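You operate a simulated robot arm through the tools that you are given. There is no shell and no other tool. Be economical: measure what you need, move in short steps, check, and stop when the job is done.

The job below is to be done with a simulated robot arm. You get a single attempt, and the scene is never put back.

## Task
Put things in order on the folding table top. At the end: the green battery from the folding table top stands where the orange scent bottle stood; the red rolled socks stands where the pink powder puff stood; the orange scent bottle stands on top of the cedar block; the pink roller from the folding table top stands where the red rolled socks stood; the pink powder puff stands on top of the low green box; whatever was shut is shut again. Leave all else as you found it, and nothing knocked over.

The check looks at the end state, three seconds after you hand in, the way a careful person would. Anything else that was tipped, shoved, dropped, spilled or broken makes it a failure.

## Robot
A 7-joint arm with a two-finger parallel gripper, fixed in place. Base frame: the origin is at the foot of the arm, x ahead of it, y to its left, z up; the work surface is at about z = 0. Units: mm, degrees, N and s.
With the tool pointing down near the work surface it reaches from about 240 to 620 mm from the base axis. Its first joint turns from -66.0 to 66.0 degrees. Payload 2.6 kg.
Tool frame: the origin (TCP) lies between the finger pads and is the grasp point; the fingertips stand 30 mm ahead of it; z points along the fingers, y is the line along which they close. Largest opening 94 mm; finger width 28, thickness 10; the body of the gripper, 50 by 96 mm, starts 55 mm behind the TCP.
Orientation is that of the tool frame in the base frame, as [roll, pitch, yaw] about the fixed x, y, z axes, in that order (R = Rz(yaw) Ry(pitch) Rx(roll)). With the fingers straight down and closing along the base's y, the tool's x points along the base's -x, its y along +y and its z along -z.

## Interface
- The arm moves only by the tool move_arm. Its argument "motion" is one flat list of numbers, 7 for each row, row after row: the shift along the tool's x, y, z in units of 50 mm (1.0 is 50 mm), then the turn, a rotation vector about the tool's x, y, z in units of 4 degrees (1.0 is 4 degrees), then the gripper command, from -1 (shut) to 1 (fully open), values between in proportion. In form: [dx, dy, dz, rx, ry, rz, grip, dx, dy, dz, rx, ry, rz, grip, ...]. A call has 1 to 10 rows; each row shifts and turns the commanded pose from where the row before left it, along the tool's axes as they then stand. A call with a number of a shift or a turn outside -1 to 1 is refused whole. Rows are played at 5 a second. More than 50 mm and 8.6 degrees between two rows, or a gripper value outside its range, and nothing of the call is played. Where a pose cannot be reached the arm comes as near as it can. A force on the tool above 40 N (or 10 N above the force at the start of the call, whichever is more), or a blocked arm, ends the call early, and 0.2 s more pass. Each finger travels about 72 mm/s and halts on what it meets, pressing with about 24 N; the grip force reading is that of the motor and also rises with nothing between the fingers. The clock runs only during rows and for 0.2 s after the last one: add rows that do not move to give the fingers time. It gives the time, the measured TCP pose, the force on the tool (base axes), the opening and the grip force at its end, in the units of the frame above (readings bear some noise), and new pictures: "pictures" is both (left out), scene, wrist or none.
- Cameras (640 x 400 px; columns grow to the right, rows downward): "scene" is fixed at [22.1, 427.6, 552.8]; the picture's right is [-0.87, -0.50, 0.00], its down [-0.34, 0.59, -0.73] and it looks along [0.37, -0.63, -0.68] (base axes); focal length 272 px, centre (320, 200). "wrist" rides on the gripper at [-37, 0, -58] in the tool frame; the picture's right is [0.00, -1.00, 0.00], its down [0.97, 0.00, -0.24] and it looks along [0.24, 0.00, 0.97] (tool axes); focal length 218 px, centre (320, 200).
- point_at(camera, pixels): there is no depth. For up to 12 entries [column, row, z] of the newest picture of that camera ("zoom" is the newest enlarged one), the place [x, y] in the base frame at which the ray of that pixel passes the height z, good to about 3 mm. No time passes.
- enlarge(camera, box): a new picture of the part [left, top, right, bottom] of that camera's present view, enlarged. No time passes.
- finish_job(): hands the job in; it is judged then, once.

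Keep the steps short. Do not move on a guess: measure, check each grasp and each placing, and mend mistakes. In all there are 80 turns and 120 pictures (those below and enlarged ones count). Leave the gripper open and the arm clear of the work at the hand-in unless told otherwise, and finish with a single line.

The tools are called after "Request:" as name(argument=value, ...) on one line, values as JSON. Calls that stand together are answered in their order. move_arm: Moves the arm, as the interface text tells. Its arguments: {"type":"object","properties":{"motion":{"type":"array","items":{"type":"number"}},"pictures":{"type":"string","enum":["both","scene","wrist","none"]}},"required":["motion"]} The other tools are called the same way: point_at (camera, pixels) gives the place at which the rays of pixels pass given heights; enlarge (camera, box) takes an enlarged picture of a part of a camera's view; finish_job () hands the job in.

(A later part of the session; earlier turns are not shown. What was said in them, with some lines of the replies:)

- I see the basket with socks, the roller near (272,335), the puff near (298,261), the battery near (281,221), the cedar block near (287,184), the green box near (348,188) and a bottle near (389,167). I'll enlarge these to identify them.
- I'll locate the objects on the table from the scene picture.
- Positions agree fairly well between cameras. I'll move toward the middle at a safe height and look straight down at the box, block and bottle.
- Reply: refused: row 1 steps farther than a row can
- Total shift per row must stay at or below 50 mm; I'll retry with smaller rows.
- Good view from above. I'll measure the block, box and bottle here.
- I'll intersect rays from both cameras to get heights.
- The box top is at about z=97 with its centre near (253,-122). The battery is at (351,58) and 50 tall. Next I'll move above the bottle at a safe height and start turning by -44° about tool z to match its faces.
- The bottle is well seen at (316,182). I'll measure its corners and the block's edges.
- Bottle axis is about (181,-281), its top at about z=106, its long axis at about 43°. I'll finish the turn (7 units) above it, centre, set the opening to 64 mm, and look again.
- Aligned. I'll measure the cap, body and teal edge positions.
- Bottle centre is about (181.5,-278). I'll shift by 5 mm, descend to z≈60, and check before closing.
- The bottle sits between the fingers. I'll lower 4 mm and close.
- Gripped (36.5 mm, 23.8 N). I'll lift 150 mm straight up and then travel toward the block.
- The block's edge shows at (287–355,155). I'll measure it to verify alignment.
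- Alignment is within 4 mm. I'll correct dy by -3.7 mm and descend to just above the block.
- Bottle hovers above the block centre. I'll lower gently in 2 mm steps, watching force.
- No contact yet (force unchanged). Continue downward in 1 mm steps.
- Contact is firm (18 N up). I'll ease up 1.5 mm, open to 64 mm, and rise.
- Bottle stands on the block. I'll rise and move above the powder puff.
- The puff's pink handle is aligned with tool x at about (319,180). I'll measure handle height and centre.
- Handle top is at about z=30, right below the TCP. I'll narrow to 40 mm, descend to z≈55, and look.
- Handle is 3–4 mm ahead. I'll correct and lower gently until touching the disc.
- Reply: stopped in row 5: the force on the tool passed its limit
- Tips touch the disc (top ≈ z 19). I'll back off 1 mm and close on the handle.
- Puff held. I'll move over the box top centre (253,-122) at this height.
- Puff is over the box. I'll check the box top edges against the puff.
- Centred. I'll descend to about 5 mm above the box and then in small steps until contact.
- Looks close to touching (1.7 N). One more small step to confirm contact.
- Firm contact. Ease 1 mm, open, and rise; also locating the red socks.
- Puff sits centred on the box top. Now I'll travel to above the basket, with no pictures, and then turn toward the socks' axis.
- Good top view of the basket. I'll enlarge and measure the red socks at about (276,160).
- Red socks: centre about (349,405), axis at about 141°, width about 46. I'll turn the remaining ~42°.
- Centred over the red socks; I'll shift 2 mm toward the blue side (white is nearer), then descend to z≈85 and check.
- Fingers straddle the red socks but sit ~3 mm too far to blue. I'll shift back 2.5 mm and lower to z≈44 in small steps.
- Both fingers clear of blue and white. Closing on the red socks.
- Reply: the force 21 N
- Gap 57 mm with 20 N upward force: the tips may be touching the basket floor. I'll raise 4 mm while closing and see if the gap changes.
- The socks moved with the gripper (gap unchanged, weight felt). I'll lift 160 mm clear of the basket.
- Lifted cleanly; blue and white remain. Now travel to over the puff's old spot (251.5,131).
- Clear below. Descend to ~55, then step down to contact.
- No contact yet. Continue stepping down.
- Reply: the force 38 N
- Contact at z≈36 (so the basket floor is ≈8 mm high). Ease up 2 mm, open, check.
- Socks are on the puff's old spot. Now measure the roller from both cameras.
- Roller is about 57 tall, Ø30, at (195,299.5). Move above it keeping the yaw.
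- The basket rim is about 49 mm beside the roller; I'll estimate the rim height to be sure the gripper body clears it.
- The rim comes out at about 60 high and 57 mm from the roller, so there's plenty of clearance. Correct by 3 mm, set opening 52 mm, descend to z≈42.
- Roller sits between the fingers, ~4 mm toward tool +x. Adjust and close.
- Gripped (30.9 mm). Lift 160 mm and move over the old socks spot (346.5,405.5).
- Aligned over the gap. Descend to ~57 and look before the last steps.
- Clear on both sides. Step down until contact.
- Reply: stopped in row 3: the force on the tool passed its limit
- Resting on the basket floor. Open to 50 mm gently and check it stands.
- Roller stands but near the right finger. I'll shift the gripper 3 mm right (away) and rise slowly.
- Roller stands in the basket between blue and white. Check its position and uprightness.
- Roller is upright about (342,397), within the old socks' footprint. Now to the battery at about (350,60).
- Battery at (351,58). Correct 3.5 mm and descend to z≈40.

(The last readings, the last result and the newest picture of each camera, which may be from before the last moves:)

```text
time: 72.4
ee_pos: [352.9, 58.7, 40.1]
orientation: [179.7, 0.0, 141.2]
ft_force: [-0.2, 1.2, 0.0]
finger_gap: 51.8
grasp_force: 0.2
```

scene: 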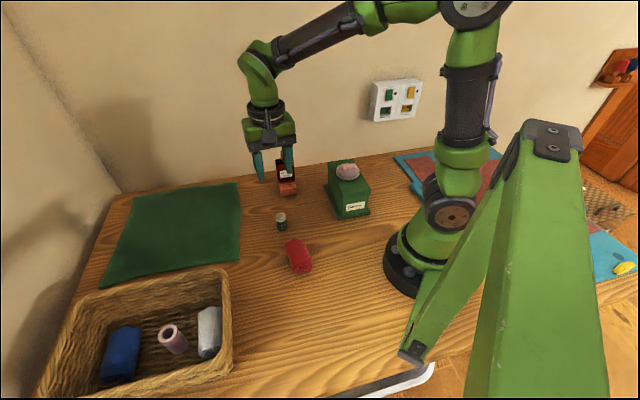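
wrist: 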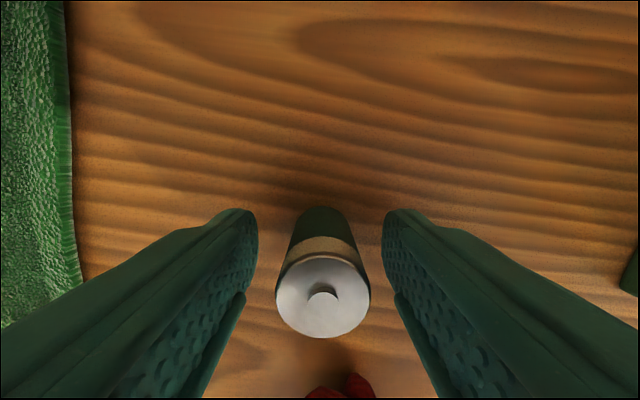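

Centred. Close on the battery.

Request:
move_arm(motion=[0, 0, 0, 0, 0, 0, -0.3, 0, 0, 0, 0, 0, 0, -1, 0, 0, 0, 0, 0, 0, -1, 0, 0, 0, 0, 0, 0, -1], pictures="none")

Request:
move_arm(motion=[0, 0, -0.4, 0, 0, 0, -1, 0, 0, -1, 0, 0, 0, -1, 0, 0, -1, 0, 0, 0, -1, 0, 0, -1, 0, 0, 0, -1, 0, 0, 0, 0, 0, 0, -1])

```text
time: 73.4
ee_pos: [353.2, 58.9, 40.2]
orientation: [179.9, -0.1, 141.2]
ft_force: [0.6, 0.0, 0.0]
finger_gap: 25.2
grasp_force: 24.4
```

```text
time: 74.6
ee_pos: [352.6, 59.3, 209.4]
orientation: [179.7, 0.0, 141.1]
ft_force: [-0.1, -0.3, -0.2]
finger_gap: 25.0
grasp_force: 23.7
```

scene: 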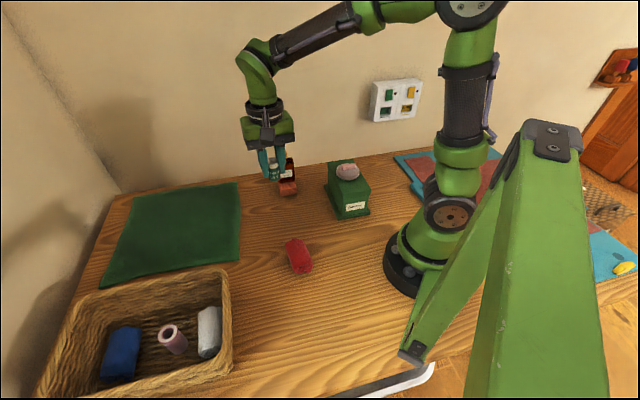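
wrist: 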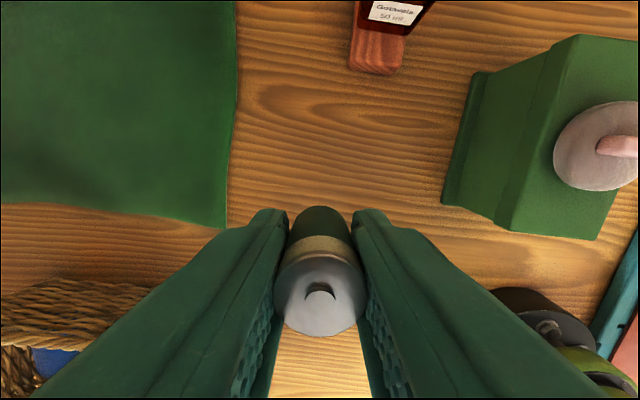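

Held. Travel to over the bottle's old spot (181.5,-279); the battery bottom at ~169 clears everything.

Request:
move_arm(motion=[-0.197, -0.927, 0, 0, 0, 0, -1, -0.197, -0.927, 0, 0, 0, 0, -1, -0.197, -0.927, 0, 0, 0, 0, -1, -0.197, -0.927, 0, 0, 0, 0, -1, -0.197, -0.927, 0, 0, 0, 0, -1, -0.197, -0.927, 0, 0, 0, 0, -1, -0.197, -0.927, 0, 0, 0, 0, -1, -0.197, -0.927, 0, 0, 0, 0, -1, 0, 0, 0, 0, 0, 0, -1, 0, 0, 0, 0, 0, 0, -1])

```text
time: 76.8
ee_pos: [181.1, -279.1, 209.0]
orientation: [179.8, 0.0, 141.2]
ft_force: [0.6, -0.3, -1.4]
finger_gap: 24.8
grasp_force: 24.0
```

scene: 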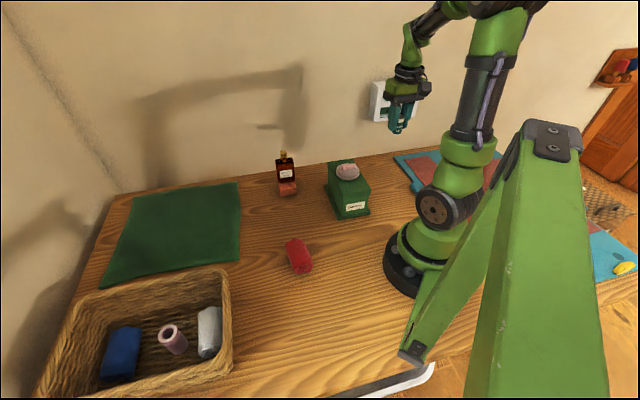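
wrist: 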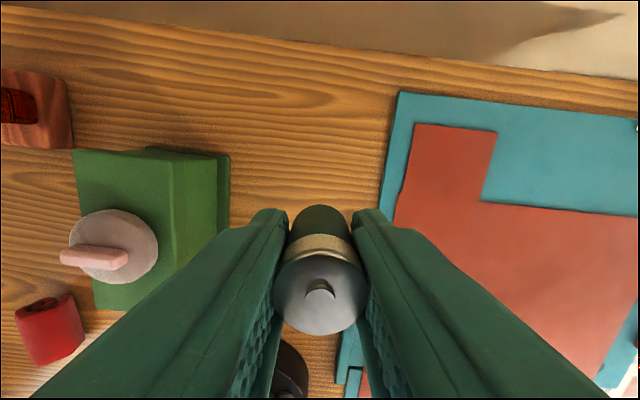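

In position. Descend to ~46, then step to contact.

Request:
move_arm(motion=[0, 0, 0.9, 0, 0, 0, -1, 0, 0, 0.9, 0, 0, 0, -1, 0, 0, 0.9, 0, 0, 0, -1, 0, 0, 0.5, 0, 0, 0, -1, 0, 0, 0, 0, 0, 0, -1], pictures="wrist")

Request:
move_arm(motion=[0, 0, 0.04, 0, 0, 0, -1, 0, 0, 0.04, 0, 0, 0, -1, 0, 0, 0, 0, 0, 0, -1], pictures="none")

Request:
move_arm(motion=[0, 0, 0.02, 0, 0, 0, -1, 0, 0, 0.02, 0, 0, 0, -1, 0, 0, 0, 0, 0, 0, -1], pictures="none")

```text
time: 78.0
ee_pos: [180.4, -277.0, 49.2]
orientation: [179.8, 0.0, 141.1]
ft_force: [0.4, 0.4, -0.5]
finger_gap: 25.0
grasp_force: 23.2
```

wrist: 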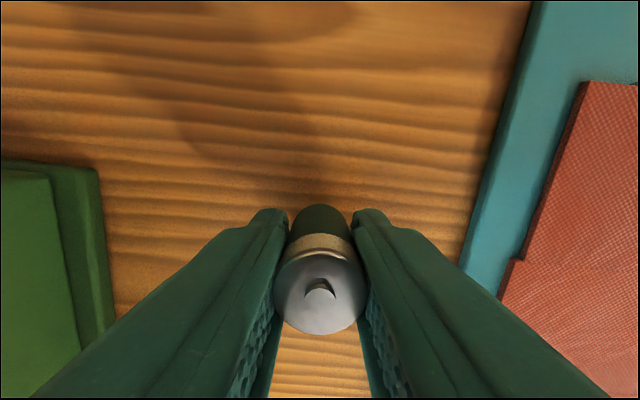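

```text
time: 78.8
ee_pos: [182.0, -278.0, 45.7]
orientation: [179.7, -0.1, 141.2]
ft_force: [0.2, 0.5, -1.3]
finger_gap: 24.8
grasp_force: 24.0
```

```text
time: 79.6
ee_pos: [183.1, -278.4, 43.7]
orientation: [179.8, 0.0, 141.2]
ft_force: [-0.1, 0.4, -1.2]
finger_gap: 24.9
grasp_force: 24.6
```

Request:
move_arm(motion=[0, 0, 0.02, 0, 0, 0, -1, 0, 0, 0.02, 0, 0, 0, -1, 0, 0, 0, 0, 0, 0, -1], pictures="none")

Request:
move_arm(motion=[0, 0, 0.02, 0, 0, 0, -1, 0, 0, 0, 0, 0, 0, -1], pictures="none")

```text
time: 80.4
ee_pos: [181.0, -279.5, 40.9]
orientation: [179.8, 0.0, 141.1]
ft_force: [0.5, 0.6, -0.6]
finger_gap: 25.2
grasp_force: 23.7
```

```text
time: 81.0
ee_pos: [182.1, -278.7, 39.0]
orientation: [179.8, 0.0, 141.3]
ft_force: [-0.1, 0.4, -0.3]
finger_gap: 24.7
grasp_force: 24.2
```

Nearly there; 1 mm steps more.

Request:
move_arm(motion=[0, 0, 0.02, 0, 0, 0, -1, 0, 0, 0, 0, 0, 0, -1], pictures="none")

```text
time: 81.6
ee_pos: [183.2, -278.3, 40.1]
orientation: [179.8, 0.1, 141.1]
ft_force: [-2.6, 5.0, 18.6]
finger_gap: 25.1
grasp_force: 24.0
```

Contact (18.6 N). Ease 1 mm and open gently.

Request:
move_arm(motion=[0, 0, -0.02, 0, 0, 0, -1, 0, 0, 0, 0, 0, 0, -0.35, 0, 0, 0, 0, 0, 0, -0.1, 0, 0, 0, 0, 0, 0, 0.05, 0, 0, 0, 0, 0, 0, 0.05], pictures="wrist")

```text
time: 82.8
ee_pos: [182.6, -280.0, 40.1]
orientation: [179.8, -0.1, 141.2]
ft_force: [-0.5, -0.3, -0.2]
finger_gap: 49.1
grasp_force: 0.0
```

wrist: 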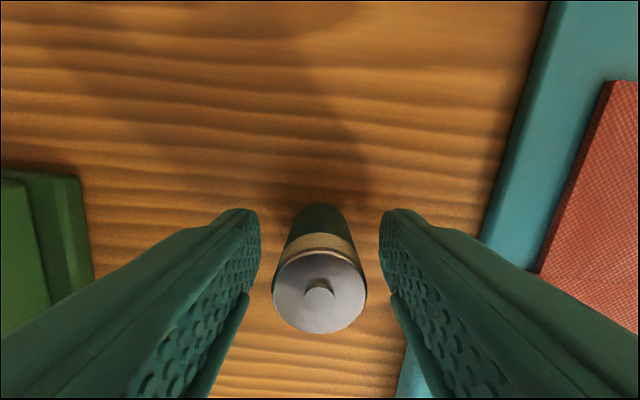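

Battery stands free between the fingers. Rise and move clear to inspect the whole.

Request:
move_arm(motion=[0, 0, -0.3, 0, 0, 0, 0.05, 0, 0, -0.9, 0, 0, 0, 0.05, 0, 0, -1, 0, 0, 0, 0.05, 0, 0, -1, 0, 0, 0, 0.05, 0, 0, -1, 0, 0, 0, 1, 0, 0.7, -0.5, 0, 0, 0, 1, 0, 0.9, -0.2, 0, 0, 0, 1, 0, 0.9, 0, 0, 0, 0, 1, 0, 0.9, 0, 0, 0, 0, 1, 0, 0, 0, 0, 0, 0, 1])

Request:
enlarge(camera="scene", box=[250, 130, 430, 290])

Request:
enlarge(camera="scene", box=[120, 290, 220, 380])

```text
time: 85.0
ee_pos: [289.0, -148.8, 285.7]
orientation: [179.8, -0.1, 141.2]
ft_force: [0.5, 0.3, 0.2]
finger_gap: 94.1
grasp_force: 0.0
```

scene: 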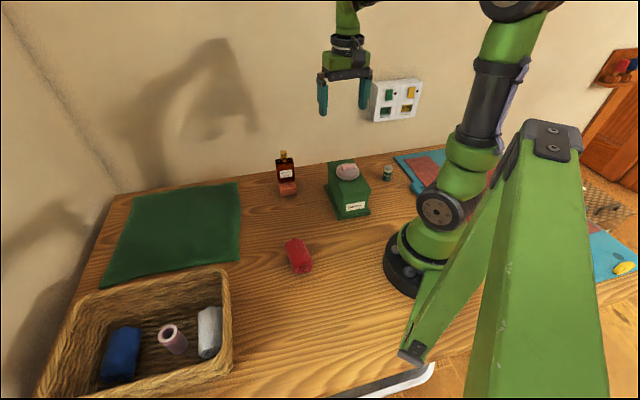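
wrist: 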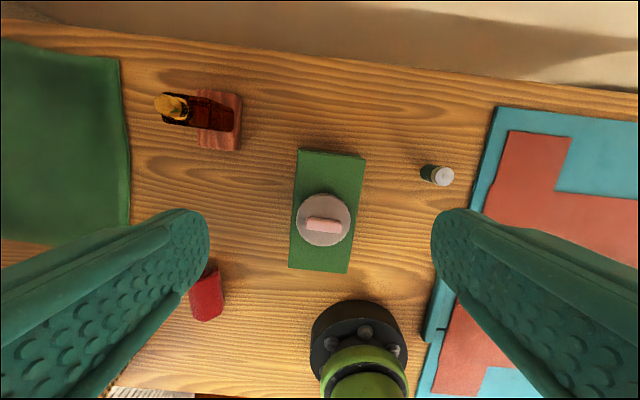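

```text
2.50 times, centred on (340, 210) of scene
```

zoom: 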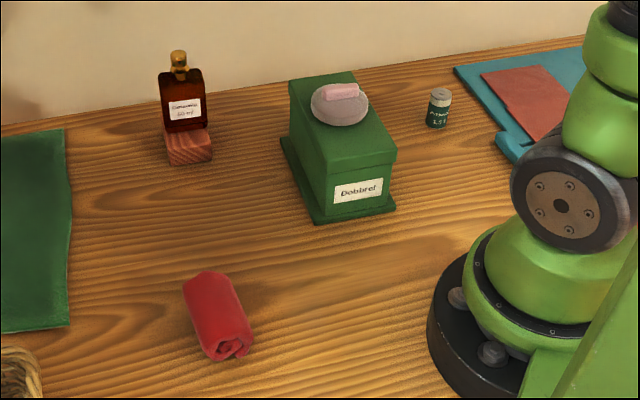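

```text
4.44 times, centred on (170, 335) of scene
```

zoom: 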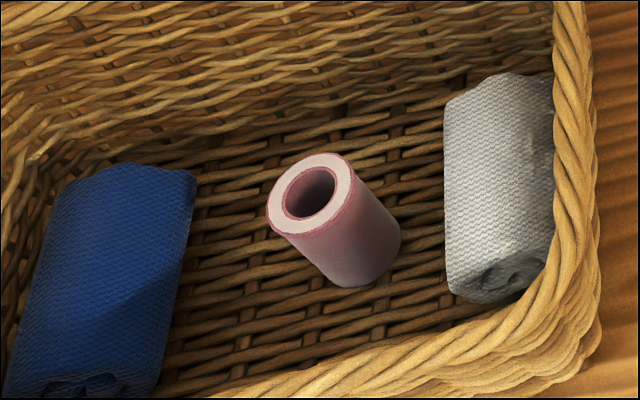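

Everything is in its place: bottle upright on the block, puff on the box, socks on the puff's spot, roller upright in the basket, and battery on the bottle's spot. The gripper is open and the arm is clear. Handing in.

Request:
finish_job()

```text
The job is handed in.
```

The job is handed in: all five objects are on their assigned spots and upright, with the roller about 10 mm off the centre of the old socks spot, and nothing else was moved, knocked over or opened.
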